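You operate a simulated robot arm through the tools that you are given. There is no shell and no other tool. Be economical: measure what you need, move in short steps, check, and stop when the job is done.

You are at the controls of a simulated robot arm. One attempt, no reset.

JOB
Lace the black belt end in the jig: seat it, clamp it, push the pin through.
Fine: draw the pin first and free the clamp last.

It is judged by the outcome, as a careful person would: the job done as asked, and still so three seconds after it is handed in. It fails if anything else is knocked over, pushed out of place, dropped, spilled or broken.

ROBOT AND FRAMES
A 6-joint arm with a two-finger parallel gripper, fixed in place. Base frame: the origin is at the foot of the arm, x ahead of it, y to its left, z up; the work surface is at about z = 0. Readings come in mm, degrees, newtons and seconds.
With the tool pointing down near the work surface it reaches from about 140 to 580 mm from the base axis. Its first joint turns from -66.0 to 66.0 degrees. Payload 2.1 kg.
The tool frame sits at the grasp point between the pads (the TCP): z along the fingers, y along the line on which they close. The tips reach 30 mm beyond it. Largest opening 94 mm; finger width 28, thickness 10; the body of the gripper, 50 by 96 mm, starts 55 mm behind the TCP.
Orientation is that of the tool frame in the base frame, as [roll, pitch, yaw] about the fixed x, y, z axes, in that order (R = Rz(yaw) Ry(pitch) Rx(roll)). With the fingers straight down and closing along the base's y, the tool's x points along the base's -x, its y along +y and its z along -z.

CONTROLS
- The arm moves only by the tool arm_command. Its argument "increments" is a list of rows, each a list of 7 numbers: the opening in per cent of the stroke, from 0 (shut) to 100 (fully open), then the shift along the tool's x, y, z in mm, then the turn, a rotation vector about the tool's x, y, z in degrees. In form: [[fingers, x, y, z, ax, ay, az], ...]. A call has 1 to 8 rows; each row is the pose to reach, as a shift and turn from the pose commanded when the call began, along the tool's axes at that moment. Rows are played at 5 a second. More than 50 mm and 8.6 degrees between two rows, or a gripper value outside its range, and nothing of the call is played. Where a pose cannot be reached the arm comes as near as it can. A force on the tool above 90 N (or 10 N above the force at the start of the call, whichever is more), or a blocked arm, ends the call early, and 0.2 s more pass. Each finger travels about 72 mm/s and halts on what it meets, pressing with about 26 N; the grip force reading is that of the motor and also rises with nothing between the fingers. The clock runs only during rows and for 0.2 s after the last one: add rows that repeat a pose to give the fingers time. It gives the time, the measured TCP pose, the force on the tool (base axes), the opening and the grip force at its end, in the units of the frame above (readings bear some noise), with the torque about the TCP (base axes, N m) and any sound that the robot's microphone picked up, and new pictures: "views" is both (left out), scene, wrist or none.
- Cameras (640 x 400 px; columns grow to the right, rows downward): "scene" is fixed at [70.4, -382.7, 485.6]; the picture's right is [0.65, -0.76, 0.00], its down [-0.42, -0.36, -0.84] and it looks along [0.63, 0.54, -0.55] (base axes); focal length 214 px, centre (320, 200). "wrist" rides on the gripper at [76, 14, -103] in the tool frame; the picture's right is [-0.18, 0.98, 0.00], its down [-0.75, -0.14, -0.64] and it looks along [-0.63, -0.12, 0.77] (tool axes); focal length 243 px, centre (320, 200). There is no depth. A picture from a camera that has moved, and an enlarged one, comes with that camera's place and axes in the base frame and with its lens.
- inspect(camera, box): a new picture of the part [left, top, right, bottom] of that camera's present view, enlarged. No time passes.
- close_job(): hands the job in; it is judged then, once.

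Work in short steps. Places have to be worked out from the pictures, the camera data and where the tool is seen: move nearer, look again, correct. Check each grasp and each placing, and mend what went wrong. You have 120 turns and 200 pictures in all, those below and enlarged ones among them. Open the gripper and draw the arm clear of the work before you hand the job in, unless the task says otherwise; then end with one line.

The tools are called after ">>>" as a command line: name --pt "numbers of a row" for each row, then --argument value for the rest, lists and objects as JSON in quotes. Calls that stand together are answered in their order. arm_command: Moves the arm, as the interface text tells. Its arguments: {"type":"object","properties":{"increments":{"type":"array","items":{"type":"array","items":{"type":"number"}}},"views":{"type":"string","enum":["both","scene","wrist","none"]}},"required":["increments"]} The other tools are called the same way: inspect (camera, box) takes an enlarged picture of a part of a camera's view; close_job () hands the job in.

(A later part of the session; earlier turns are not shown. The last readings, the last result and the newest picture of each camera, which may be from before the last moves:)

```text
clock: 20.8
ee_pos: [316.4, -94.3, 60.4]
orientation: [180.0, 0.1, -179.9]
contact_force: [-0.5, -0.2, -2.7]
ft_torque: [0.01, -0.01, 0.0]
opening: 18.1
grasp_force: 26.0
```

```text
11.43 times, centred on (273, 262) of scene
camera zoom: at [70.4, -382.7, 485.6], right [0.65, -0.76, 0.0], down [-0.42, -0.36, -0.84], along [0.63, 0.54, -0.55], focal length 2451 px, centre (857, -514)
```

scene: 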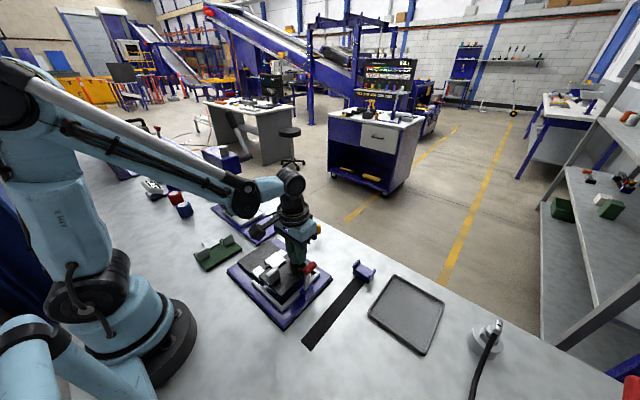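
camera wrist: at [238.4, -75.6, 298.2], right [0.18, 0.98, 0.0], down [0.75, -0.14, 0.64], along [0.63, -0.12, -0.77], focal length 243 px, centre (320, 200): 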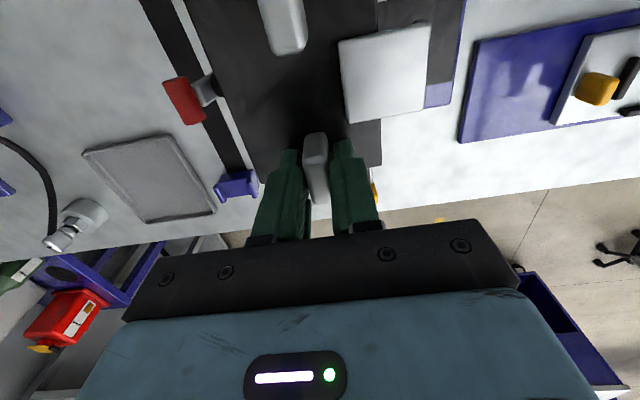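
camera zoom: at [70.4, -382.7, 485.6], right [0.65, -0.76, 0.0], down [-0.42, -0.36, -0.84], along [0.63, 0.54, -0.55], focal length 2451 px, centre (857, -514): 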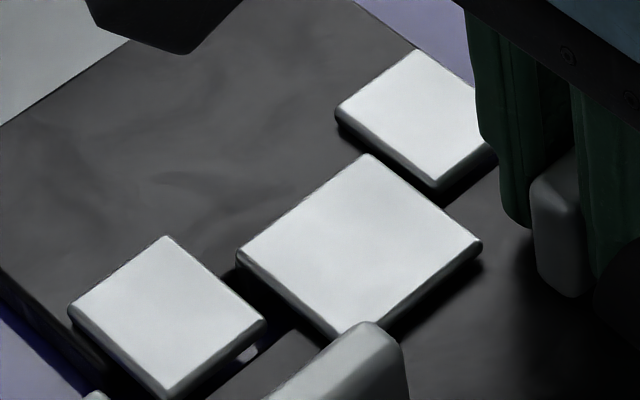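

Knuckle edges are symmetric about the pin line (≈-41.6 vs pin ≈-41.8), so y is right. I set it back down lightly, release, and lift clear to see how it sits.

>>> arm_command --pt "0 0 0 0.9 0 0 0" --pt "15 0 0 0.9 0 0 0" --pt "35 0 0 0.5 0 0 0" --pt "40 0 0 -30 0 0 0" --pt "40 0 0 -75 0 0 0" --pt "40 0 0 -110 0 0 0" --pt "40 0 0 -110 0 0 0" --views "wrist"

>>> inspect --camera "scene" --box '[230, 230, 330, 310]'

>>> inspect --camera "wrist" --box '[200, 0, 440, 200]'

```text
clock: 22.4
ee_pos: [315.6, -93.4, 171.1]
orientation: [-180.0, 0.1, -179.9]
contact_force: [0.1, -0.7, 0.0]
ft_torque: [-0.02, -0.04, 0.03]
opening: 37.7
grasp_force: 0.1
camera wrist: at [240.3, -78.5, 273.0], right [0.18, 0.98, 0.0], down [0.75, -0.14, 0.64], along [0.63, -0.12, -0.77], focal length 243 px, centre (320, 200)
```

wrist: 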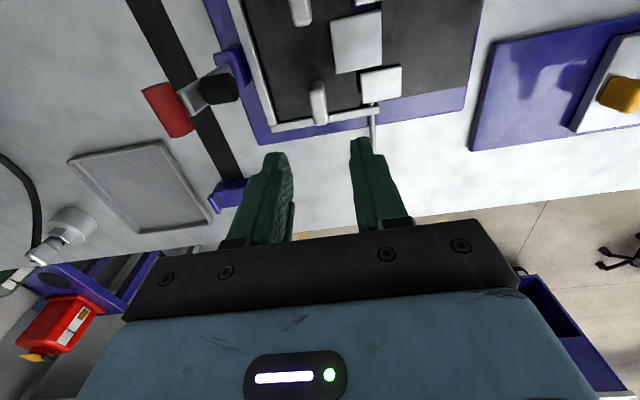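

```text
5.00 times, centred on (280, 270) of scene
camera zoom: at [70.4, -382.7, 485.6], right [0.65, -0.76, 0.0], down [-0.42, -0.36, -0.84], along [0.63, 0.54, -0.55], focal length 1072 px, centre (520, -150)
```

zoom: 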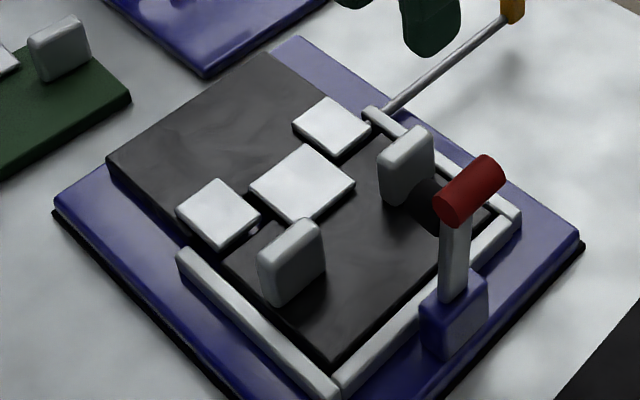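

```text
2.00 times, centred on (320, 100) of wrist
camera zoom: at [240.3, -78.5, 273.0], right [0.18, 0.98, 0.0], down [0.75, -0.14, 0.64], along [0.63, -0.12, -0.77], focal length 485 px, centre (320, 400)
```

zoom: 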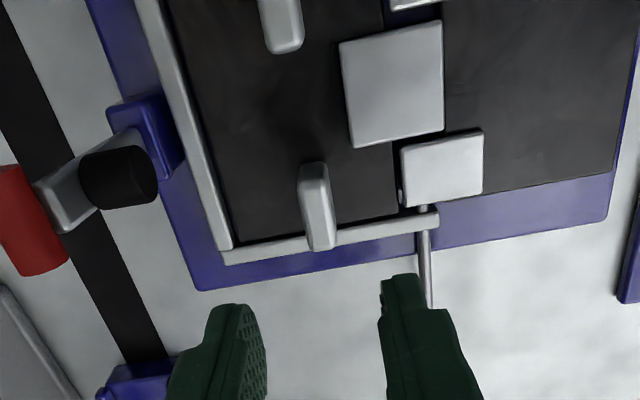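

The belt end sits flat between the rails with its knuckle between the fixed ones. Next is the clamp: I close the fingers and go round behind the upright lever (handle ≈(276,-176,123)), on its -y side.

>>> arm_command --pt "20 0 0 -20 0 0 0" --pt "0 20 -40 -20 0 0 0" --pt "0 39.5 -80 -20 0 0 0" --pt "0 39.5 -122 -20 0 0 0" --pt "0 39.5 -122 30 0 0 0" --pt "0 39.5 -122 30 0 0 0"

>>> inspect --camera "scene" --box '[250, 210, 370, 310]'

```text
clock: 23.8
ee_pos: [277.1, -216.1, 140.0]
orientation: [180.0, 0.1, -179.9]
contact_force: [0.3, 1.1, -0.6]
ft_torque: [0.01, 0.0, 0.0]
opening: 0.0
grasp_force: 25.8
camera wrist: at [201.0, -201.8, 242.0], right [0.18, 0.98, 0.0], down [0.75, -0.14, 0.64], along [0.63, -0.12, -0.77], focal length 243 px, centre (320, 200)
```

scene: 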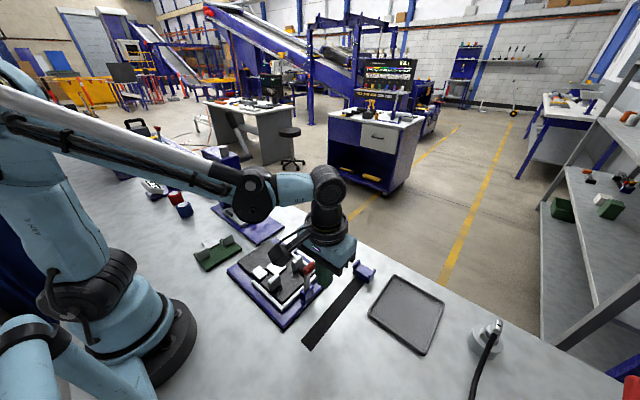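
wrist: 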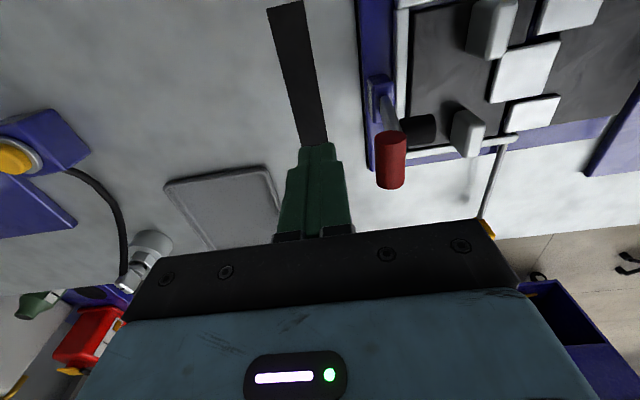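

```text
4.00 times, centred on (310, 260) of scene
camera zoom: at [70.4, -382.7, 485.6], right [0.65, -0.76, 0.0], down [-0.42, -0.36, -0.84], along [0.63, 0.54, -0.55], focal length 858 px, centre (360, -40)
```

zoom: 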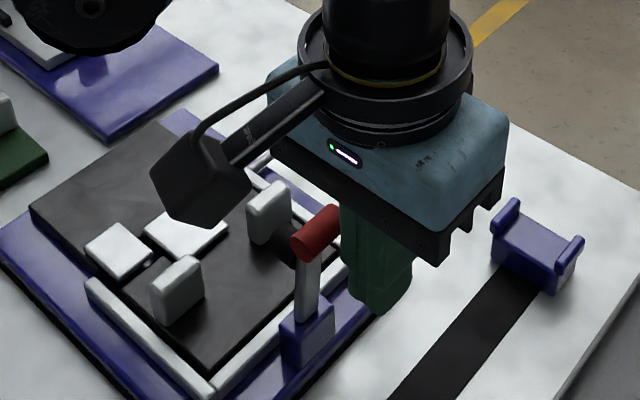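

The finger is well placed behind the handle. I push it toward +y to just past vertical and check the response.

>>> arm_command --pt "0 0 18 0 0 0 0" --pt "0 0 28 0 0 0 0" --pt "0 0 38 0 0 0 0" --pt "0 0 50 0 0 0 0" --pt "0 0 64 2 0 0 0" --views "wrist"

>>> inspect --camera "scene" --box '[250, 210, 370, 310]'

```text
clock: 25.0
ee_pos: [275.3, -151.2, 138.5]
orientation: [180.0, 0.1, -179.9]
contact_force: [-0.4, 0.2, 0.2]
ft_torque: [-0.01, 0.0, -0.02]
opening: 0.0
grasp_force: 26.3
camera wrist: at [200.2, -136.8, 240.2], right [0.18, 0.98, 0.0], down [0.75, -0.14, 0.64], along [0.63, -0.12, -0.77], focal length 243 px, centre (320, 200)
```

wrist: 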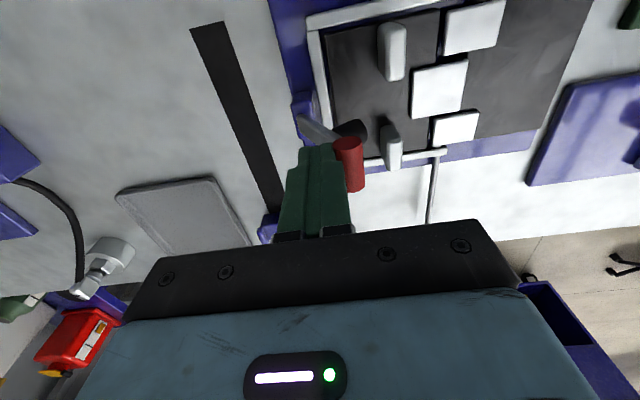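

```text
4.00 times, centred on (310, 260) of scene
camera zoom: at [70.4, -382.7, 485.6], right [0.65, -0.76, 0.0], down [-0.42, -0.36, -0.84], along [0.63, 0.54, -0.55], focal length 858 px, centre (360, -40)
```

zoom: 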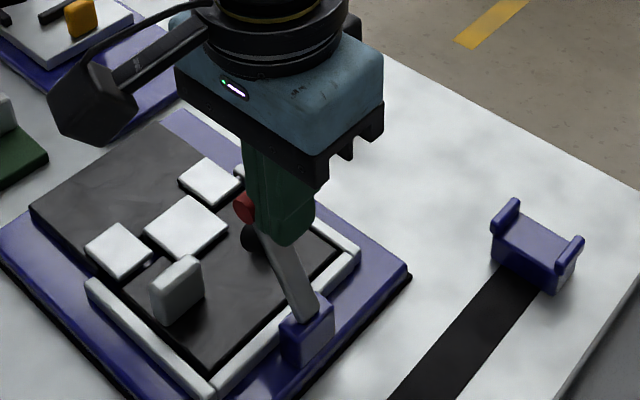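

The lever follows freely (about 20–25°). I keep pushing along its arc to roughly 50°.

>>> arm_command --pt "0 0 14 3 0 0 0" --pt "0 0 24 7 0 0 0" --pt "0 0 33 12 0 0 0" --pt "0 0 44 19 0 0 0" --views "wrist"

>>> inspect --camera "scene" --box '[250, 210, 370, 310]'

```text
clock: 26.0
ee_pos: [275.1, -109.5, 119.7]
orientation: [-179.5, 0.0, 179.8]
contact_force: [0.4, -27.8, -17.2]
ft_torque: [-0.98, -0.07, 0.01]
opening: 0.0
grasp_force: 25.9
camera wrist: at [200.5, -93.8, 221.2], right [0.18, 0.98, -0.01], down [0.75, -0.14, 0.64], along [0.63, -0.12, -0.77], focal length 243 px, centre (320, 200)
```

wrist: 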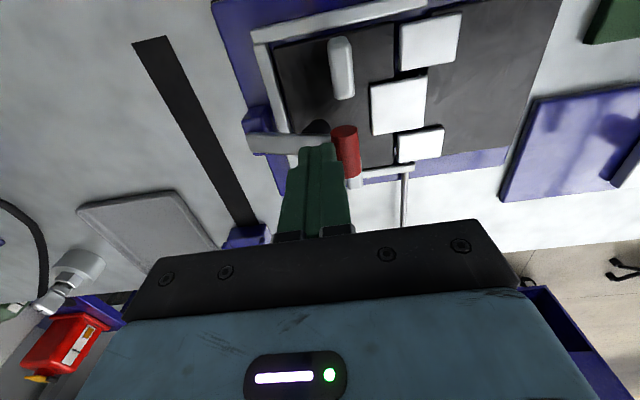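

```text
4.00 times, centred on (310, 260) of scene
camera zoom: at [70.4, -382.8, 485.6], right [0.65, -0.76, 0.0], down [-0.42, -0.36, -0.84], along [0.63, 0.54, -0.55], focal length 858 px, centre (360, -40)
```

zoom: 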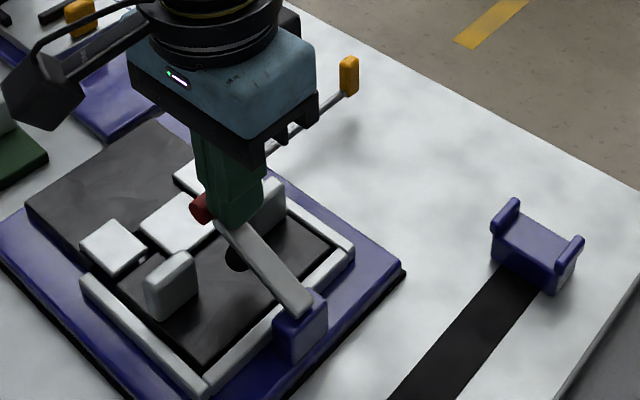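

The side push now loads the jig (28 N) and it may have crept a few mm toward +y, so I back off at once, lift, and look before pressing the handle from above.

>>> arm_command --pt "0 0 -5 -3 0 0 0" --pt "0 0 -8 -10 0 0 0" --pt "0 0 -8 -50 0 0 0" --pt "0 0 -8 -50 0 0 0" --views "wrist"

>>> inspect --camera "scene" --box '[250, 210, 370, 310]'

>>> inspect --camera "wrist" --box '[200, 0, 440, 200]'

```text
clock: 27.0
ee_pos: [277.0, -114.1, 169.0]
orientation: [179.9, 0.1, -179.9]
contact_force: [0.2, -0.5, 0.4]
ft_torque: [0.02, 0.0, 0.03]
opening: 0.0
grasp_force: 25.8
camera wrist: at [200.7, -100.3, 271.7], right [0.18, 0.98, 0.0], down [0.75, -0.14, 0.64], along [0.63, -0.12, -0.77], focal length 243 px, centre (320, 200)
```

wrist: 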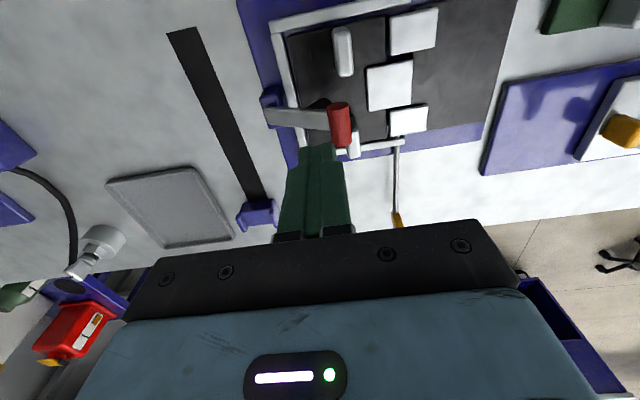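

```text
4.00 times, centred on (310, 260) of scene
camera zoom: at [70.4, -382.7, 485.6], right [0.65, -0.76, 0.0], down [-0.42, -0.36, -0.84], along [0.63, 0.54, -0.55], focal length 858 px, centre (360, -40)
```

zoom: 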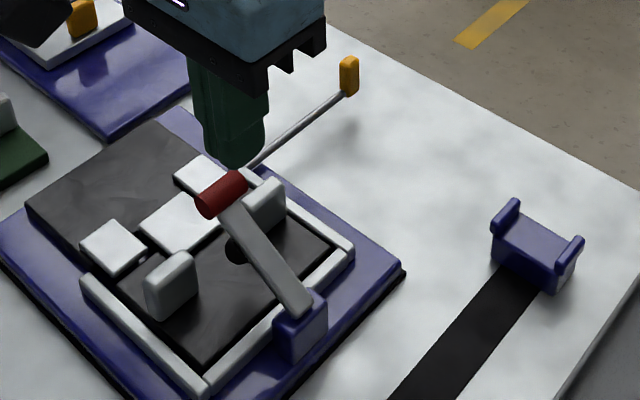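

```text
2.00 times, centred on (320, 100) of wrist
camera zoom: at [200.7, -100.3, 271.7], right [0.18, 0.98, 0.0], down [0.75, -0.14, 0.64], along [0.63, -0.12, -0.77], focal length 485 px, centre (320, 400)
```

zoom: 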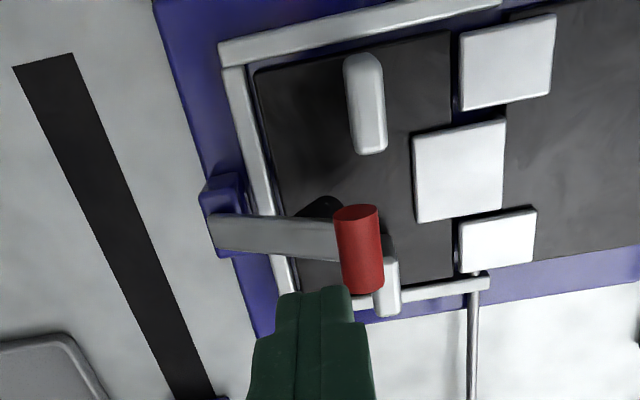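

The lever is at about 47° (handle ≈(277,-99,90)). I centre the fingertips over the handle and press down along the arc.

>>> arm_command --pt "0 0 18 10 0 0 0" --pt "0 0 18 36 0 0 0" --pt "0 0 21 46 0 0 0" --pt "0 0 25 56 0 0 0" --pt "0 0 25 56 0 0 0" --views "wrist"

>>> inspect --camera "scene" --box '[250, 210, 370, 310]'

```text
clock: 28.2
ee_pos: [276.5, -90.4, 114.0]
orientation: [-179.9, 0.1, -179.9]
contact_force: [0.3, 0.8, -0.4]
ft_torque: [0.0, -0.01, 0.0]
opening: 0.0
grasp_force: 26.1
camera wrist: at [200.5, -75.8, 215.6], right [0.18, 0.98, 0.0], down [0.75, -0.14, 0.64], along [0.63, -0.12, -0.77], focal length 243 px, centre (320, 200)
```

wrist: 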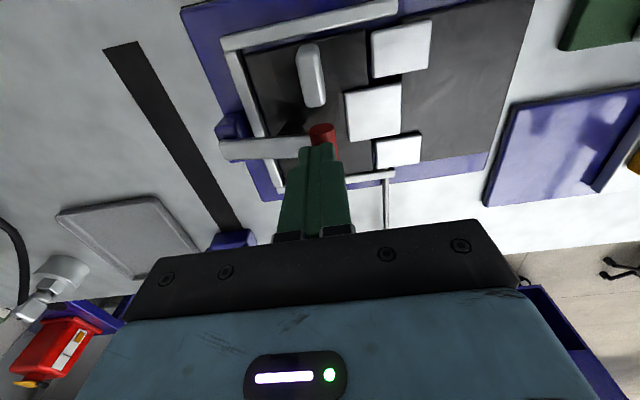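

```text
4.00 times, centred on (310, 260) of scene
camera zoom: at [70.4, -382.7, 485.6], right [0.65, -0.76, 0.0], down [-0.42, -0.36, -0.84], along [0.63, 0.54, -0.55], focal length 858 px, centre (360, -40)
```

zoom: 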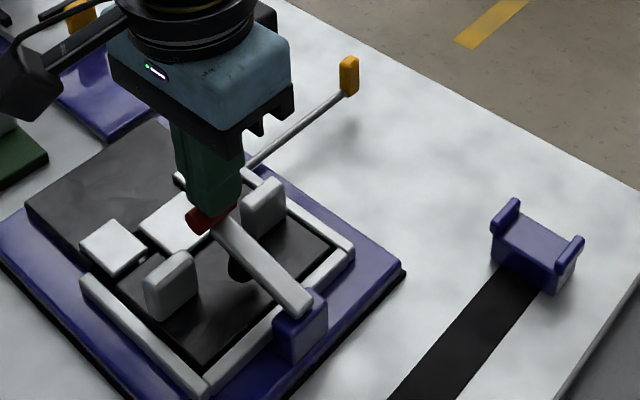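

The lever moves down easily. I continue along the arc until the pad meets the belt.

>>> arm_command --pt "0 0 4 8 0 0 0" --pt "0 0 7 16 0 0 0" --pt "0 0 8 23 0 0 0" --pt "0 0 9 30 0 0 0" --views "wrist"

>>> inspect --camera "scene" --box '[250, 210, 370, 310]'

```text
clock: 29.1
ee_pos: [278.1, -81.8, 92.7]
orientation: [179.9, -0.6, -179.9]
contact_force: [-5.6, 1.8, 44.3]
ft_torque: [0.07, -0.09, -0.01]
opening: 0.0
grasp_force: 25.9
stopped in row 4: the force on the tool passed its limit at 125 N (the readings are from after the stop); the commanded pose is now the measured one
camera wrist: at [201.5, -68.2, 196.0], right [0.18, 0.98, 0.0], down [0.76, -0.14, 0.64], along [0.62, -0.12, -0.77], focal length 243 px, centre (320, 200)
```

wrist: 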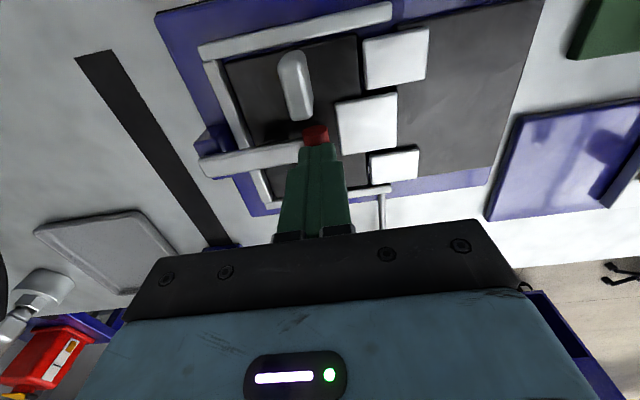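

```text
4.00 times, centred on (310, 260) of scene
camera zoom: at [70.2, -382.7, 485.7], right [0.65, -0.76, 0.0], down [-0.42, -0.36, -0.84], along [0.63, 0.54, -0.55], focal length 858 px, centre (360, -40)
```

zoom: 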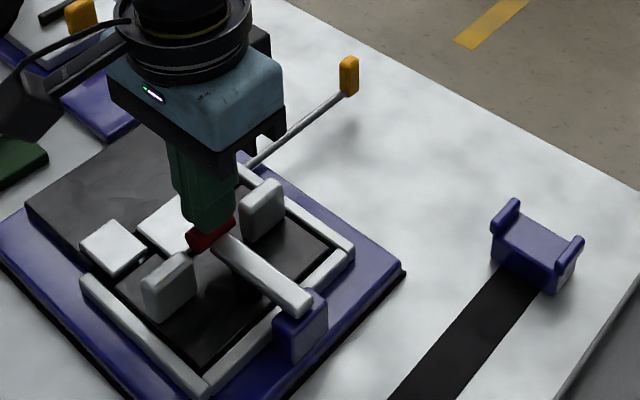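

The lever reached its stop with the pad down on the belt. I lift off and check it holds.

>>> arm_command --pt "0 0 0 -10 0 0 0" --pt "0 0 0 -50 0 0 0" --pt "0 0 0 -90 0 0 0" --pt "0 0 0 -90 0 0 0" --views "wrist"

>>> inspect --camera "scene" --box '[230, 230, 330, 310]'

>>> inspect --camera "wrist" --box '[200, 0, 440, 200]'

```text
clock: 30.1
ee_pos: [278.0, -81.5, 183.7]
orientation: [179.9, -0.3, -179.9]
contact_force: [0.3, -0.3, 0.1]
ft_torque: [0.0, 0.02, 0.01]
opening: 0.1
grasp_force: 25.9
camera wrist: at [202.1, -68.4, 286.1], right [0.18, 0.98, 0.0], down [0.76, -0.14, 0.64], along [0.63, -0.12, -0.77], focal length 243 px, centre (320, 200)
```

wrist: 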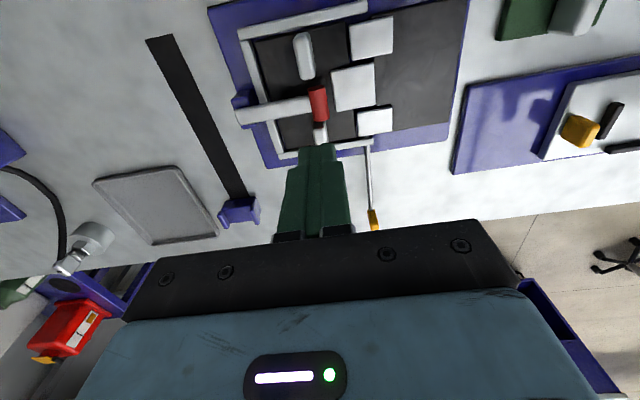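

```text
5.00 times, centred on (280, 270) of scene
camera zoom: at [70.4, -382.7, 485.6], right [0.65, -0.76, 0.0], down [-0.42, -0.36, -0.84], along [0.63, 0.54, -0.55], focal length 1072 px, centre (520, -150)
```

zoom: 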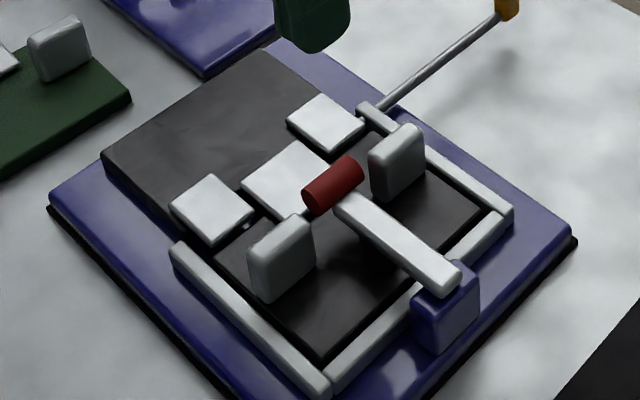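

```text
2.00 times, centred on (320, 100) of wrist
camera zoom: at [202.1, -68.4, 286.1], right [0.18, 0.98, 0.0], down [0.76, -0.14, 0.64], along [0.63, -0.12, -0.77], focal length 485 px, centre (320, 400)
```

zoom: 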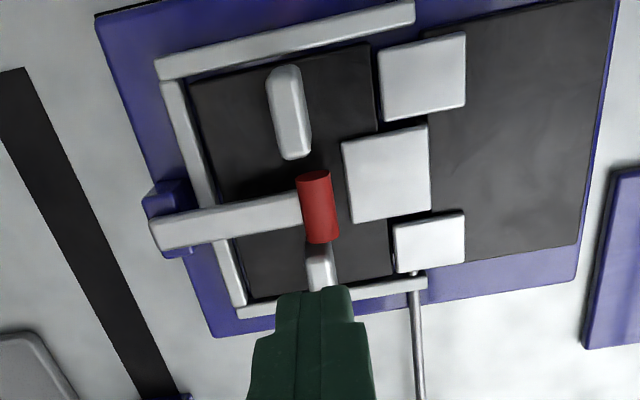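

The clamp is closed and holding; the belt end is flat with its knuckle nested. The jig did creep about 3–4 mm in +y. Now I go to the pin handle (≈(460,-40)) and re-measure it.

>>> arm_command --pt "0 -36 8 0 0 0 0" --pt "15 -73 17 0 0 0 0" --pt "30 -110 25 15 0 0 0" --pt "45 -146 33 40 0 0 0" --pt "45 -182 41.5 66 0 0 0" --pt "45 -182 41.5 66 0 0 0" --views "wrist"

>>> inspect --camera "wrist" --box '[220, 0, 420, 160]'

```text
clock: 31.5
ee_pos: [457.2, -39.2, 114.3]
orientation: [179.9, -0.3, -179.9]
contact_force: [0.0, 0.0, -0.6]
ft_torque: [0.01, 0.02, -0.03]
opening: 41.9
grasp_force: 0.0
camera wrist: at [382.8, -25.1, 217.8], right [0.18, 0.98, 0.0], down [0.76, -0.14, 0.64], along [0.63, -0.12, -0.77], focal length 243 px, centre (320, 200)
```

wrist: 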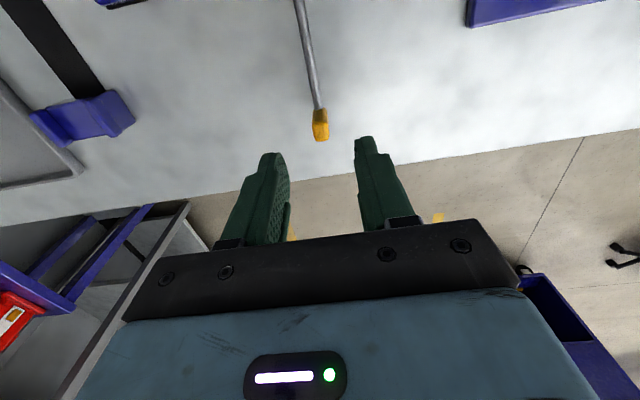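

```text
2.50 times, centred on (320, 80) of wrist
camera zoom: at [382.8, -25.1, 217.8], right [0.18, 0.98, 0.0], down [0.76, -0.14, 0.64], along [0.63, -0.12, -0.77], focal length 606 px, centre (320, 500)
```

zoom: 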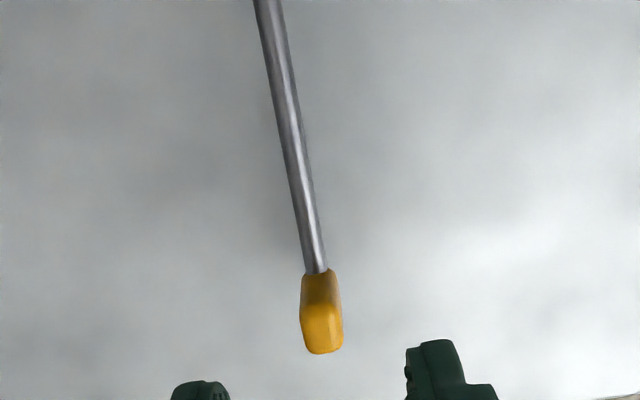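

The handle is at about (461,-39.5,26). I descend and grip it.

>>> arm_command --pt "45 -3 -0.2 30 0 0 0" --pt "45 -3 -0.2 55 0 0 0" --pt "45 -3 -0.2 70 0 0 0" --pt "10 -3 -0.2 70 0 0 0" --pt "0 -3 -0.2 70 0 0 0" --pt "0 -3 -0.2 70 0 0 0" --views "wrist"

>>> inspect --camera "scene" --box '[230, 210, 340, 300]'

```text
clock: 32.9
ee_pos: [461.6, -38.7, 44.7]
orientation: [179.7, -0.3, -179.9]
contact_force: [-0.5, 17.2, 0.7]
ft_torque: [-0.09, -0.06, -0.19]
opening: 15.7
grasp_force: 26.3
camera wrist: at [386.1, -24.7, 147.9], right [0.18, 0.98, 0.0], down [0.76, -0.14, 0.64], along [0.63, -0.11, -0.77], focal length 243 px, centre (320, 200)
```

wrist: 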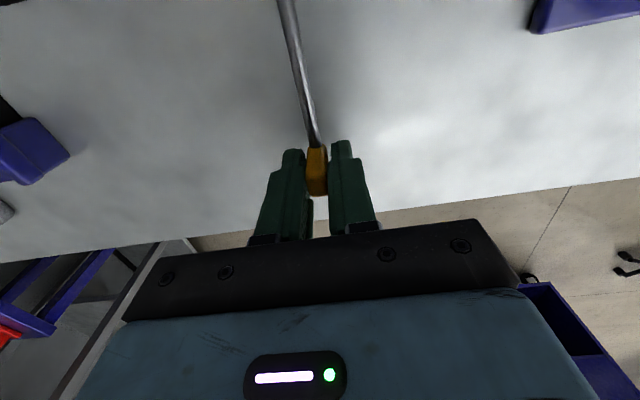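

```text
4.44 times, centred on (285, 255) of scene
camera zoom: at [70.4, -382.7, 485.6], right [0.65, -0.76, 0.0], down [-0.42, -0.36, -0.84], along [0.63, 0.54, -0.55], focal length 953 px, centre (476, -44)
```

zoom: 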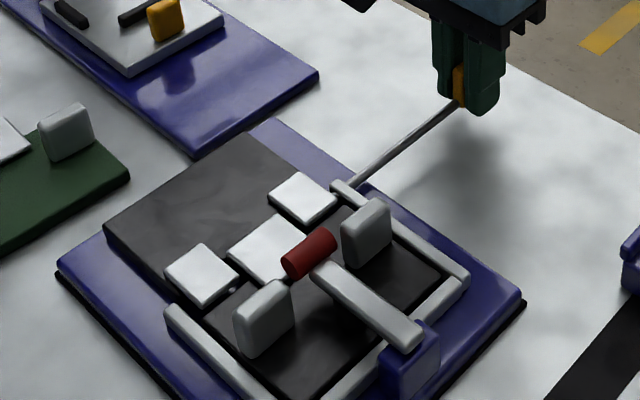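

A 17 N side load shows the handle is ~1 mm further in +y, so I relieve it and push in 10 mm, watching the force.

>>> arm_command --pt "0 0 1.0 0 0 0 0" --pt "0 0 1.0 0 0 0 0" --pt "0 4 1.0 0 0 0 0" --pt "0 8 1.0 0 0 0 0" --views "none"

```text
clock: 33.9
ee_pos: [452.6, -38.6, 44.7]
orientation: [179.7, -0.4, -179.9]
contact_force: [-0.2, 20.5, 0.5]
ft_torque: [-0.1, -0.11, -0.23]
opening: 15.7
grasp_force: 25.6
```

The side load is still +20 N; I shift another 1 mm in +y without advancing and see.

>>> arm_command --pt "0 0 0.6 0 0 0 0" --pt "0 0 1.2 0 0 0 0" --pt "0 0 1.2 0 0 0 0" --views "none"

```text
clock: 34.7
ee_pos: [452.5, -38.1, 45.0]
orientation: [179.8, -0.4, -179.8]
contact_force: [-0.3, 13.2, -0.5]
ft_torque: [-0.04, -0.14, -0.11]
opening: 15.5
grasp_force: 26.1
```

Moving +y reduces it (~6 N/mm), so I shift 2 mm more.

>>> arm_command --pt "0 0 1 0 0 0 0" --pt "0 0 2 0 0 0 0" --pt "0 0 2 0 0 0 0" --views "wrist"

>>> inspect --camera "wrist" --box '[200, 0, 440, 200]'

>>> inspect --camera "scene" --box '[245, 225, 315, 275]'

```text
clock: 35.5
ee_pos: [453.7, -38.9, 44.8]
orientation: [-179.8, -0.5, 180.0]
contact_force: [0.3, -11.3, 0.4]
ft_torque: [0.06, -0.03, 0.1]
opening: 15.5
grasp_force: 26.2
camera wrist: at [378.0, -23.6, 147.9], right [0.19, 0.98, 0.0], down [0.76, -0.14, 0.64], along [0.63, -0.12, -0.77], focal length 243 px, centre (320, 200)
```

wrist: 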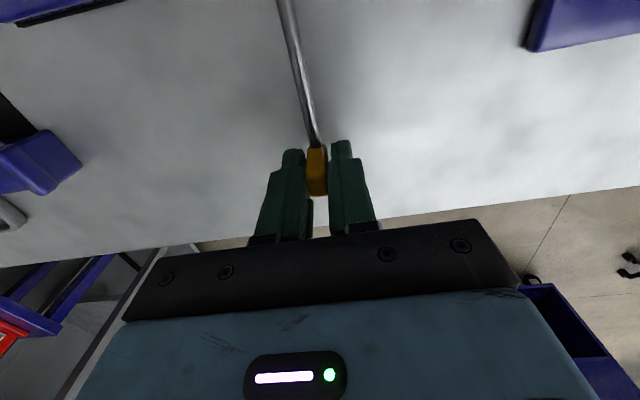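

```text
2.00 times, centred on (320, 100) of wrist
camera zoom: at [378.0, -23.6, 147.9], right [0.19, 0.98, 0.0], down [0.76, -0.14, 0.64], along [0.63, -0.12, -0.77], focal length 485 px, centre (320, 400)
```

zoom: 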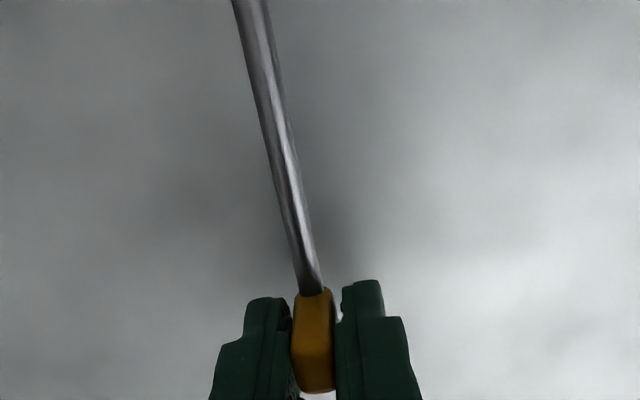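

```text
8.00 times, centred on (280, 250) of scene
camera zoom: at [70.4, -382.7, 485.6], right [0.65, -0.76, 0.0], down [-0.42, -0.36, -0.84], along [0.63, 0.54, -0.55], focal length 1716 px, centre (640, -200)
```

zoom: 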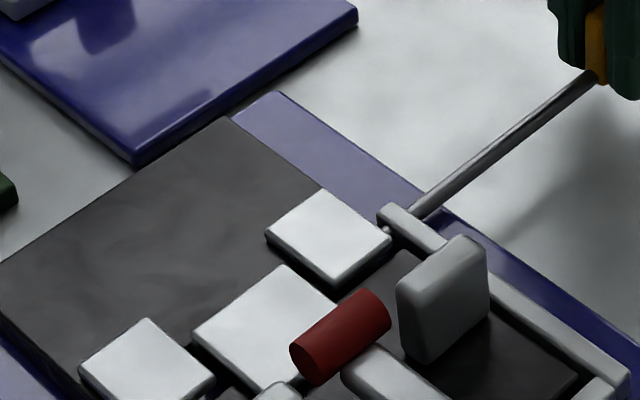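

Overshot a little (-11 N), so I take back 0.9 mm and push in 10 mm, where the tip should enter the belt's knuckle.

>>> arm_command --pt "0 0 -0.9 0 0 0 0" --pt "0 3 -0.9 0 0 0 0" --pt "0 6 -0.9 0 0 0 0" --pt "0 10 -0.9 0 0 0 0" --views "none"

```text
clock: 36.5
ee_pos: [443.7, -38.4, 45.7]
orientation: [-179.9, -0.4, -179.9]
contact_force: [0.8, -17.2, -0.8]
ft_torque: [0.03, -0.2, 0.19]
opening: 15.8
grasp_force: 26.1
```

No resistance along x, but the side load is -17 N. I correct -1 mm in y and check again.

>>> arm_command --pt "0 0 -0.6 0 0 0 0" --pt "0 0 -1.2 0 0 0 0" --pt "0 0 -1.2 0 0 0 0" --views "none"

>>> inspect --camera "scene" --box '[230, 210, 340, 300]'

```text
clock: 37.3
ee_pos: [444.6, -37.8, 45.8]
orientation: [179.8, -0.5, -179.8]
contact_force: [-0.5, -8.7, 0.1]
ft_torque: [0.01, 0.0, 0.1]
opening: 15.5
grasp_force: 26.1
```

```text
4.44 times, centred on (285, 255) of scene
camera zoom: at [70.4, -382.7, 485.6], right [0.65, -0.76, 0.0], down [-0.42, -0.36, -0.84], along [0.63, 0.54, -0.55], focal length 953 px, centre (476, -44)
```

zoom: 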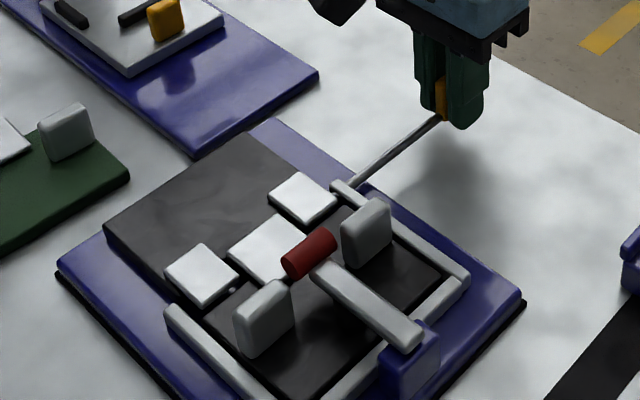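

Continuing: another 1.1 mm -y to null the side load, then push 15 mm further.

>>> arm_command --pt "0 0 -1.1 0 0 0 0" --pt "0 4 -1.1 0 0 0 0" --pt "0 8 -1.1 0 0 0 0" --pt "0 12 -1.1 0 0 0 0" --pt "0 15 -1.1 0 0 0 0" --views "none"

```text
clock: 38.5
ee_pos: [427.9, -39.0, 45.1]
orientation: [179.6, -0.4, -179.8]
contact_force: [-0.4, 18.7, 8.3]
ft_torque: [-0.11, -0.06, -0.18]
opening: 15.7
grasp_force: 26.5
```

It advances with no axial resistance (TCP x 428, tip ≈275, inside the belt knuckle). I trim +0.6 mm y and push 15 mm more.

>>> arm_command --pt "0 0 0.7 -0.5 0 0 0" --pt "0 5 0.7 -0.5 0 0 0" --pt "0 10 0.7 -0.5 0 0 0" --pt "0 15 0.7 -0.5 0 0 0" --views "none"

>>> inspect --camera "scene" --box '[230, 230, 310, 290]'

```text
clock: 39.5
ee_pos: [412.3, -38.8, 46.7]
orientation: [180.0, -0.4, -179.9]
contact_force: [0.8, 8.1, 0.5]
ft_torque: [-0.06, -0.43, -0.08]
opening: 15.7
grasp_force: 25.7
```

```text
6.67 times, centred on (270, 260) of scene
camera zoom: at [70.5, -382.7, 485.6], right [0.65, -0.76, 0.0], down [-0.42, -0.36, -0.84], along [0.63, 0.54, -0.55], focal length 1430 px, centre (653, -200)
```

zoom: 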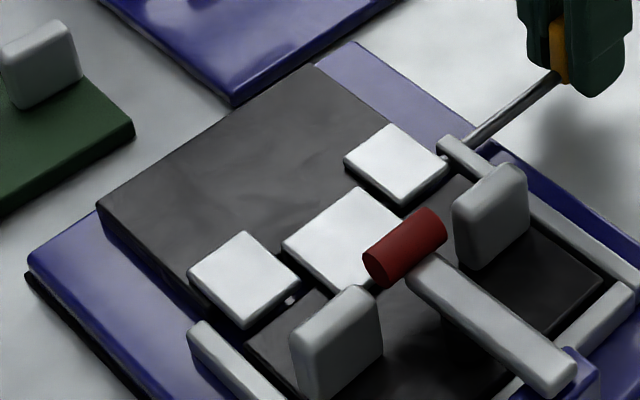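

Still free (tip ≈260). I push on toward the second fixed knuckle in small steps.

>>> arm_command --pt "0 0 0.5 0 0 0 0" --pt "0 4 0.5 0 0 0 0" --pt "0 8 0.5 0 0 0 0" --pt "0 12 0.5 0 0 0 0" --pt "0 16 0.5 0 0 0 0" --views "none"

>>> inspect --camera "scene" --box '[230, 230, 310, 290]'

```text
clock: 40.7
ee_pos: [397.2, -38.8, 44.9]
orientation: [-180.0, -0.4, -180.0]
contact_force: [0.3, -7.9, -0.7]
ft_torque: [0.05, -0.1, 0.08]
opening: 15.4
grasp_force: 25.7
```

```text
6.67 times, centred on (270, 260) of scene
camera zoom: at [70.4, -382.7, 485.6], right [0.65, -0.76, 0.0], down [-0.42, -0.36, -0.84], along [0.63, 0.54, -0.55], focal length 1430 px, centre (653, -200)
```

zoom: 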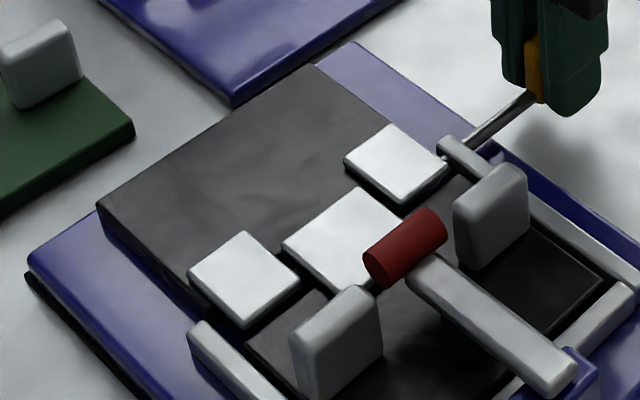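

The bright hole in the far knuckle has gone dark, so the pin has entered it. I push the last ~17 mm to the pin's original depth.

>>> arm_command --pt "0 0 -0.4 0 0 0 0" --pt "0 5 -0.4 0 0 0 0" --pt "0 10 -0.4 0 0 0 0" --pt "0 14 -0.4 0 0 0 0" --pt "0 17 -0.4 0 0 0 0" --pt "0 17 -0.4 0 0 0 0" --views "wrist"

>>> inspect --camera "scene" --box '[230, 230, 310, 290]'

```text
clock: 42.1
ee_pos: [379.5, -38.4, 46.5]
orientation: [180.0, -0.3, -180.0]
contact_force: [8.2, -7.0, -0.6]
ft_torque: [0.02, -0.07, 0.12]
opening: 15.8
grasp_force: 26.1
camera wrist: at [304.7, -25.0, 148.9], right [0.18, 0.98, 0.0], down [0.76, -0.14, 0.64], along [0.63, -0.12, -0.77], focal length 243 px, centre (320, 200)
```

wrist: 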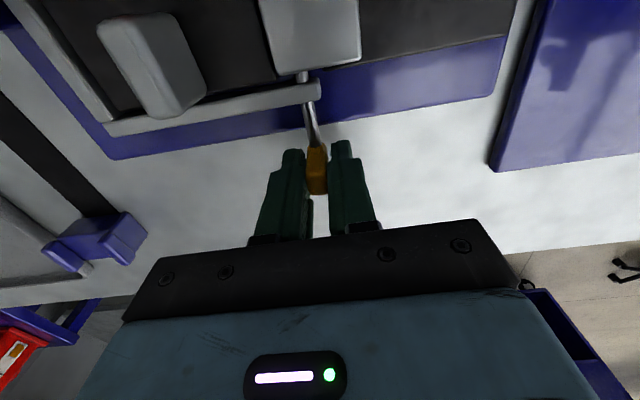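

```text
6.67 times, centred on (270, 260) of scene
camera zoom: at [70.4, -382.7, 485.6], right [0.65, -0.76, 0.0], down [-0.42, -0.36, -0.84], along [0.63, 0.54, -0.55], focal length 1430 px, centre (653, -200)
```

zoom: 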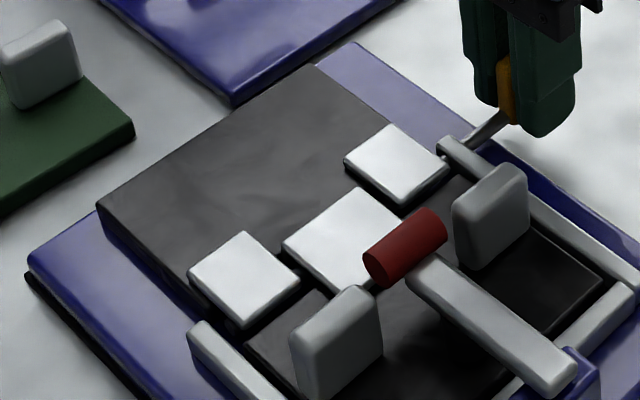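

There's an 8 N end-stop contact and the view matches the original fully-in pose, so the pin is home. I release and rise.

>>> arm_command --pt "20 0 0 0 0 0 0" --pt "45 0 0 0 0 0 0" --pt "45 0 0 -30 0 0 0" --pt "45 0 0 -75 0 0 0" --pt "45 0 0 -115 0 0 0" --pt "45 0 0 -115 0 0 0" --views "wrist"

>>> inspect --camera "scene" --box '[220, 210, 340, 310]'

```text
clock: 43.5
ee_pos: [381.4, -38.8, 161.3]
orientation: [179.9, -0.4, -179.9]
contact_force: [0.4, 0.5, -0.5]
ft_torque: [0.03, -0.02, 0.0]
opening: 42.2
grasp_force: 0.1
camera wrist: at [305.5, -24.6, 265.3], right [0.18, 0.98, 0.0], down [0.76, -0.14, 0.64], along [0.63, -0.12, -0.77], focal length 243 px, centre (320, 200)
```

wrist: 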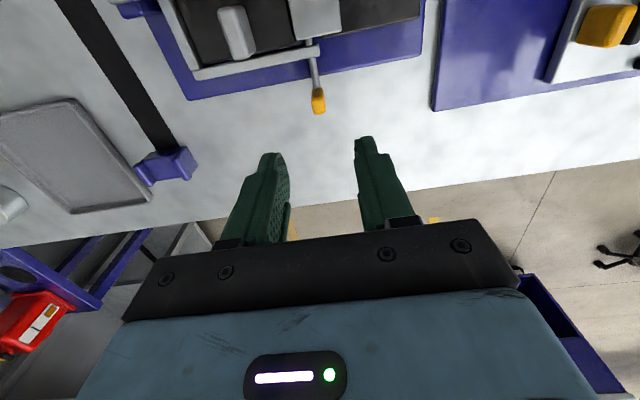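

```text
4.00 times, centred on (280, 260) of scene
camera zoom: at [70.4, -382.7, 485.6], right [0.65, -0.76, 0.0], down [-0.42, -0.36, -0.84], along [0.63, 0.54, -0.55], focal length 858 px, centre (480, -40)
```

zoom: 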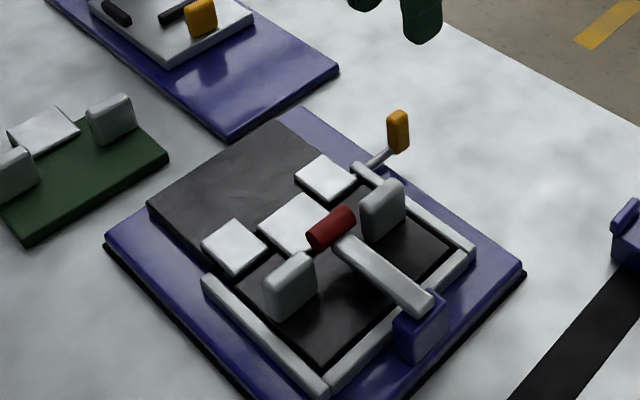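

Pin, belt and clamp all stay put. Last step is freeing the clamp. I'll pinch the lever shaft along x, with the gripper yawed 90° so the closing axis parallels the hinge, and raise it along its arc. First I move over the shaft while turning.

>>> arm_command --pt "45 15 -11 -10 0 0 8" --pt "45 30 -22 -14 0 0 16" --pt "45 45 -34 -14 0 0 24" --pt "45 60 -45 -14 0 0 32" --pt "45 75 -56 -14 0 0 40" --pt "45 90 -68 -14 0 0 48" --pt "45 105 -79 -14 0 0 56" --pt "45 105 -79 -14 0 0 64" --views "none"

>>> arm_command --pt "45 0 0 0 0 0 8.5" --pt "45 0 0 0 0 0 17" --pt "45 0 0 0 0 0 26" --pt "45 0 0 0 0 0 26" --views "both"

```text
clock: 45.3
ee_pos: [274.5, -118.5, 175.0]
orientation: [-179.7, -0.2, 115.9]
contact_force: [0.0, -0.2, -0.5]
ft_torque: [0.01, -0.02, -0.05]
opening: 42.3
grasp_force: 0.1
```

```text
refused: row 3 steps farther than a row can; nothing moved
```

>>> arm_command --pt "45 0 0 0 0 0 8.5" --pt "45 0 0 0 0 0 17" --pt "45 0 0 0 0 0 25.5" --pt "45 0 0 0 0 0 26" --pt "45 0 0 0 0 0 26" --views "both"

>>> inspect --camera "wrist" --box '[180, 0, 460, 200]'

```text
clock: 46.5
ee_pos: [275.3, -117.3, 175.3]
orientation: [-179.6, -0.1, 90.0]
contact_force: [0.0, 0.5, 0.2]
ft_torque: [-0.01, -0.02, -0.02]
opening: 42.3
grasp_force: 0.0
camera wrist: at [291.3, -42.3, 277.6], right [0.98, -0.18, -0.01], down [-0.14, -0.75, 0.64], along [-0.12, -0.63, -0.77], focal length 243 px, centre (320, 200)
```

scene: 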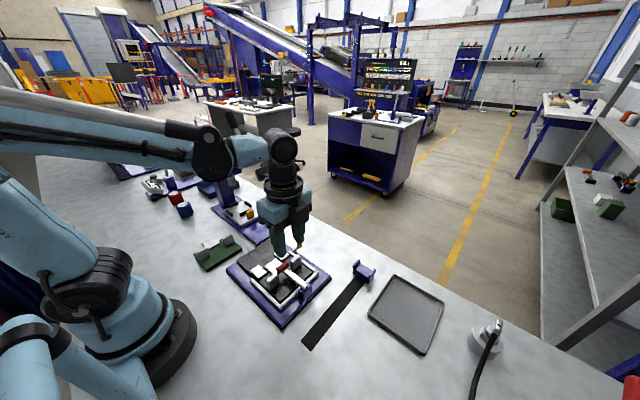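
wrist: 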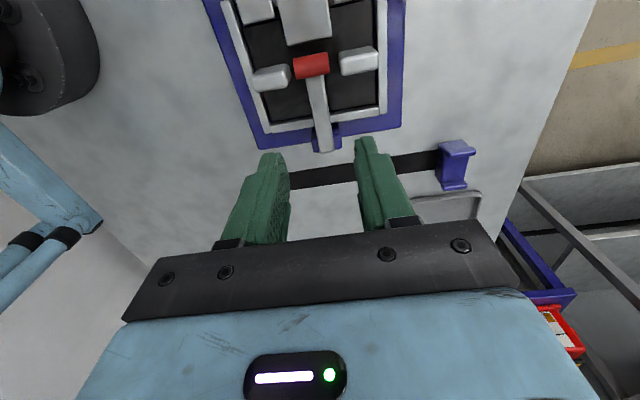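

```text
2.00 times, centred on (320, 100) of wrist
camera zoom: at [291.3, -42.3, 277.6], right [0.98, -0.18, -0.01], down [-0.14, -0.75, 0.64], along [-0.12, -0.63, -0.77], focal length 485 px, centre (320, 400)
```

zoom: 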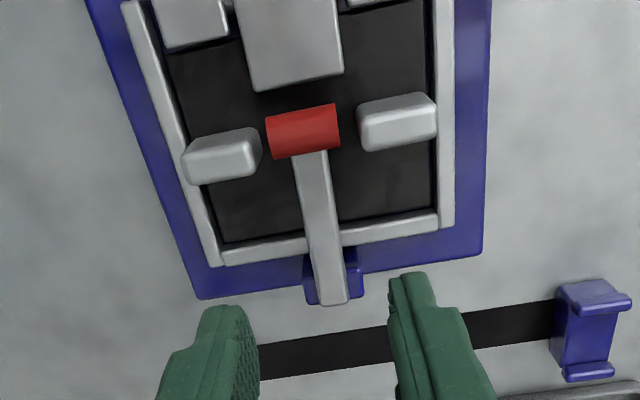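

Clear view: the shaft is ~15 mm wide at x≈275.7, centred near z≈47 at y=-121. I lower to TCP z≈68 astride the shaft.

>>> arm_command --pt "45 -3.7 0.5 40 0 0 0" --pt "45 -3.7 0.5 80 0 0 0" --pt "45 -3.7 0.5 107 0 0 0" --pt "45 -3.7 0.5 107 0 0 0" --views "wrist"

>>> inspect --camera "wrist" --box '[200, 40, 440, 220]'

>>> inspect --camera "scene" --box '[230, 210, 350, 310]'

```text
clock: 47.5
ee_pos: [275.5, -120.7, 68.8]
orientation: [-179.6, -0.1, 90.0]
contact_force: [0.0, 0.6, -0.5]
ft_torque: [0.03, 0.0, 0.0]
opening: 42.4
grasp_force: 0.1
camera wrist: at [290.4, -45.7, 170.8], right [0.98, -0.18, -0.01], down [-0.14, -0.75, 0.64], along [-0.12, -0.63, -0.77], focal length 243 px, centre (320, 200)
```

wrist: 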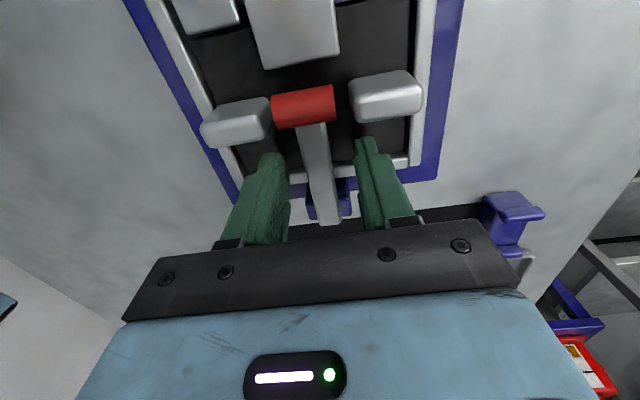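

```text
2.22 times, centred on (320, 130) of wrist
camera zoom: at [290.4, -45.7, 170.8], right [0.98, -0.18, -0.01], down [-0.14, -0.75, 0.64], along [-0.12, -0.63, -0.77], focal length 539 px, centre (320, 356)
```

zoom: 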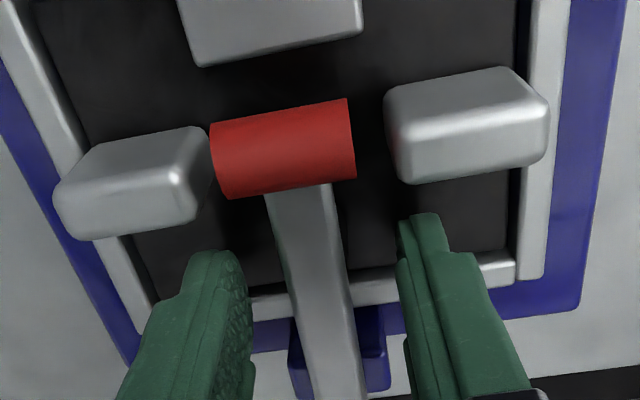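

```text
4.00 times, centred on (290, 260) of scene
camera zoom: at [70.4, -382.7, 485.6], right [0.65, -0.76, 0.0], down [-0.42, -0.36, -0.84], along [0.63, 0.54, -0.55], focal length 858 px, centre (440, -40)
```

zoom: 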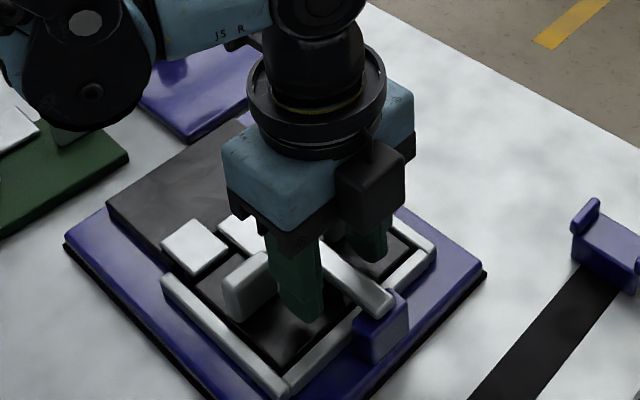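

The fingers bracket the shaft cleanly. I close on it.

>>> arm_command --pt "20 0 0 0 0 0 0" --pt "0 0 0 0 0 0 0" --pt "0 0 0 0 0 0 0" --views "none"

```text
clock: 48.3
ee_pos: [275.6, -121.7, 68.5]
orientation: [-179.6, -0.2, 90.1]
contact_force: [-4.4, -1.4, -0.2]
ft_torque: [0.23, 0.0, 0.05]
opening: 17.1
grasp_force: 26.1
```

Gripped (17 mm). I raise the lever along its arc by about 15° first and check.

>>> arm_command --pt "0 -0.5 0 -3 0 0 0" --pt "0 -1.5 0 -6 0 0 0" --pt "0 -3 0 -10 0 0 0" --views "none"

>>> inspect --camera "wrist" --box '[200, 40, 440, 220]'

>>> inspect --camera "scene" --box '[230, 210, 350, 310]'

```text
clock: 49.1
ee_pos: [275.8, -123.1, 77.9]
orientation: [-179.4, -0.3, 89.9]
contact_force: [-11.4, 16.2, 0.9]
ft_torque: [0.67, 0.27, 0.08]
opening: 17.6
grasp_force: 26.0
```

```text
2.22 times, centred on (320, 130) of wrist
camera zoom: at [290.5, -48.0, 181.1], right [0.98, -0.18, -0.01], down [-0.13, -0.76, 0.64], along [-0.12, -0.63, -0.77], focal length 539 px, centre (320, 356)
```

zoom: 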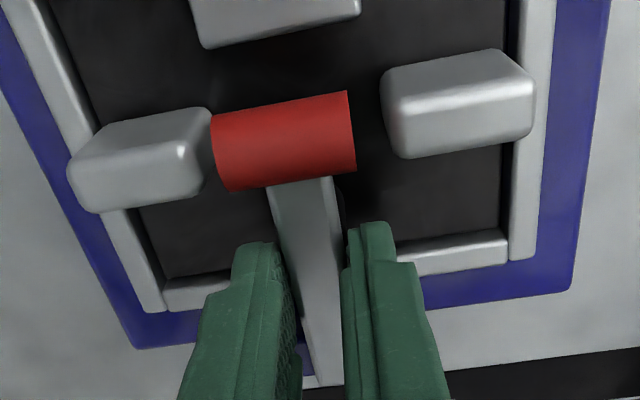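

```text
4.00 times, centred on (290, 260) of scene
camera zoom: at [70.4, -382.7, 485.6], right [0.65, -0.76, 0.0], down [-0.42, -0.36, -0.84], along [0.63, 0.54, -0.55], focal length 858 px, centre (440, -40)
```

zoom: 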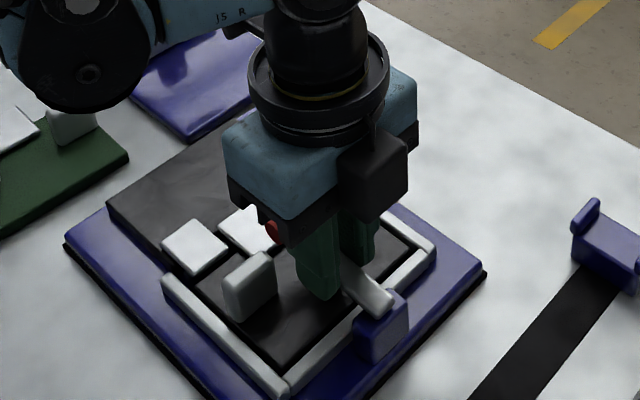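

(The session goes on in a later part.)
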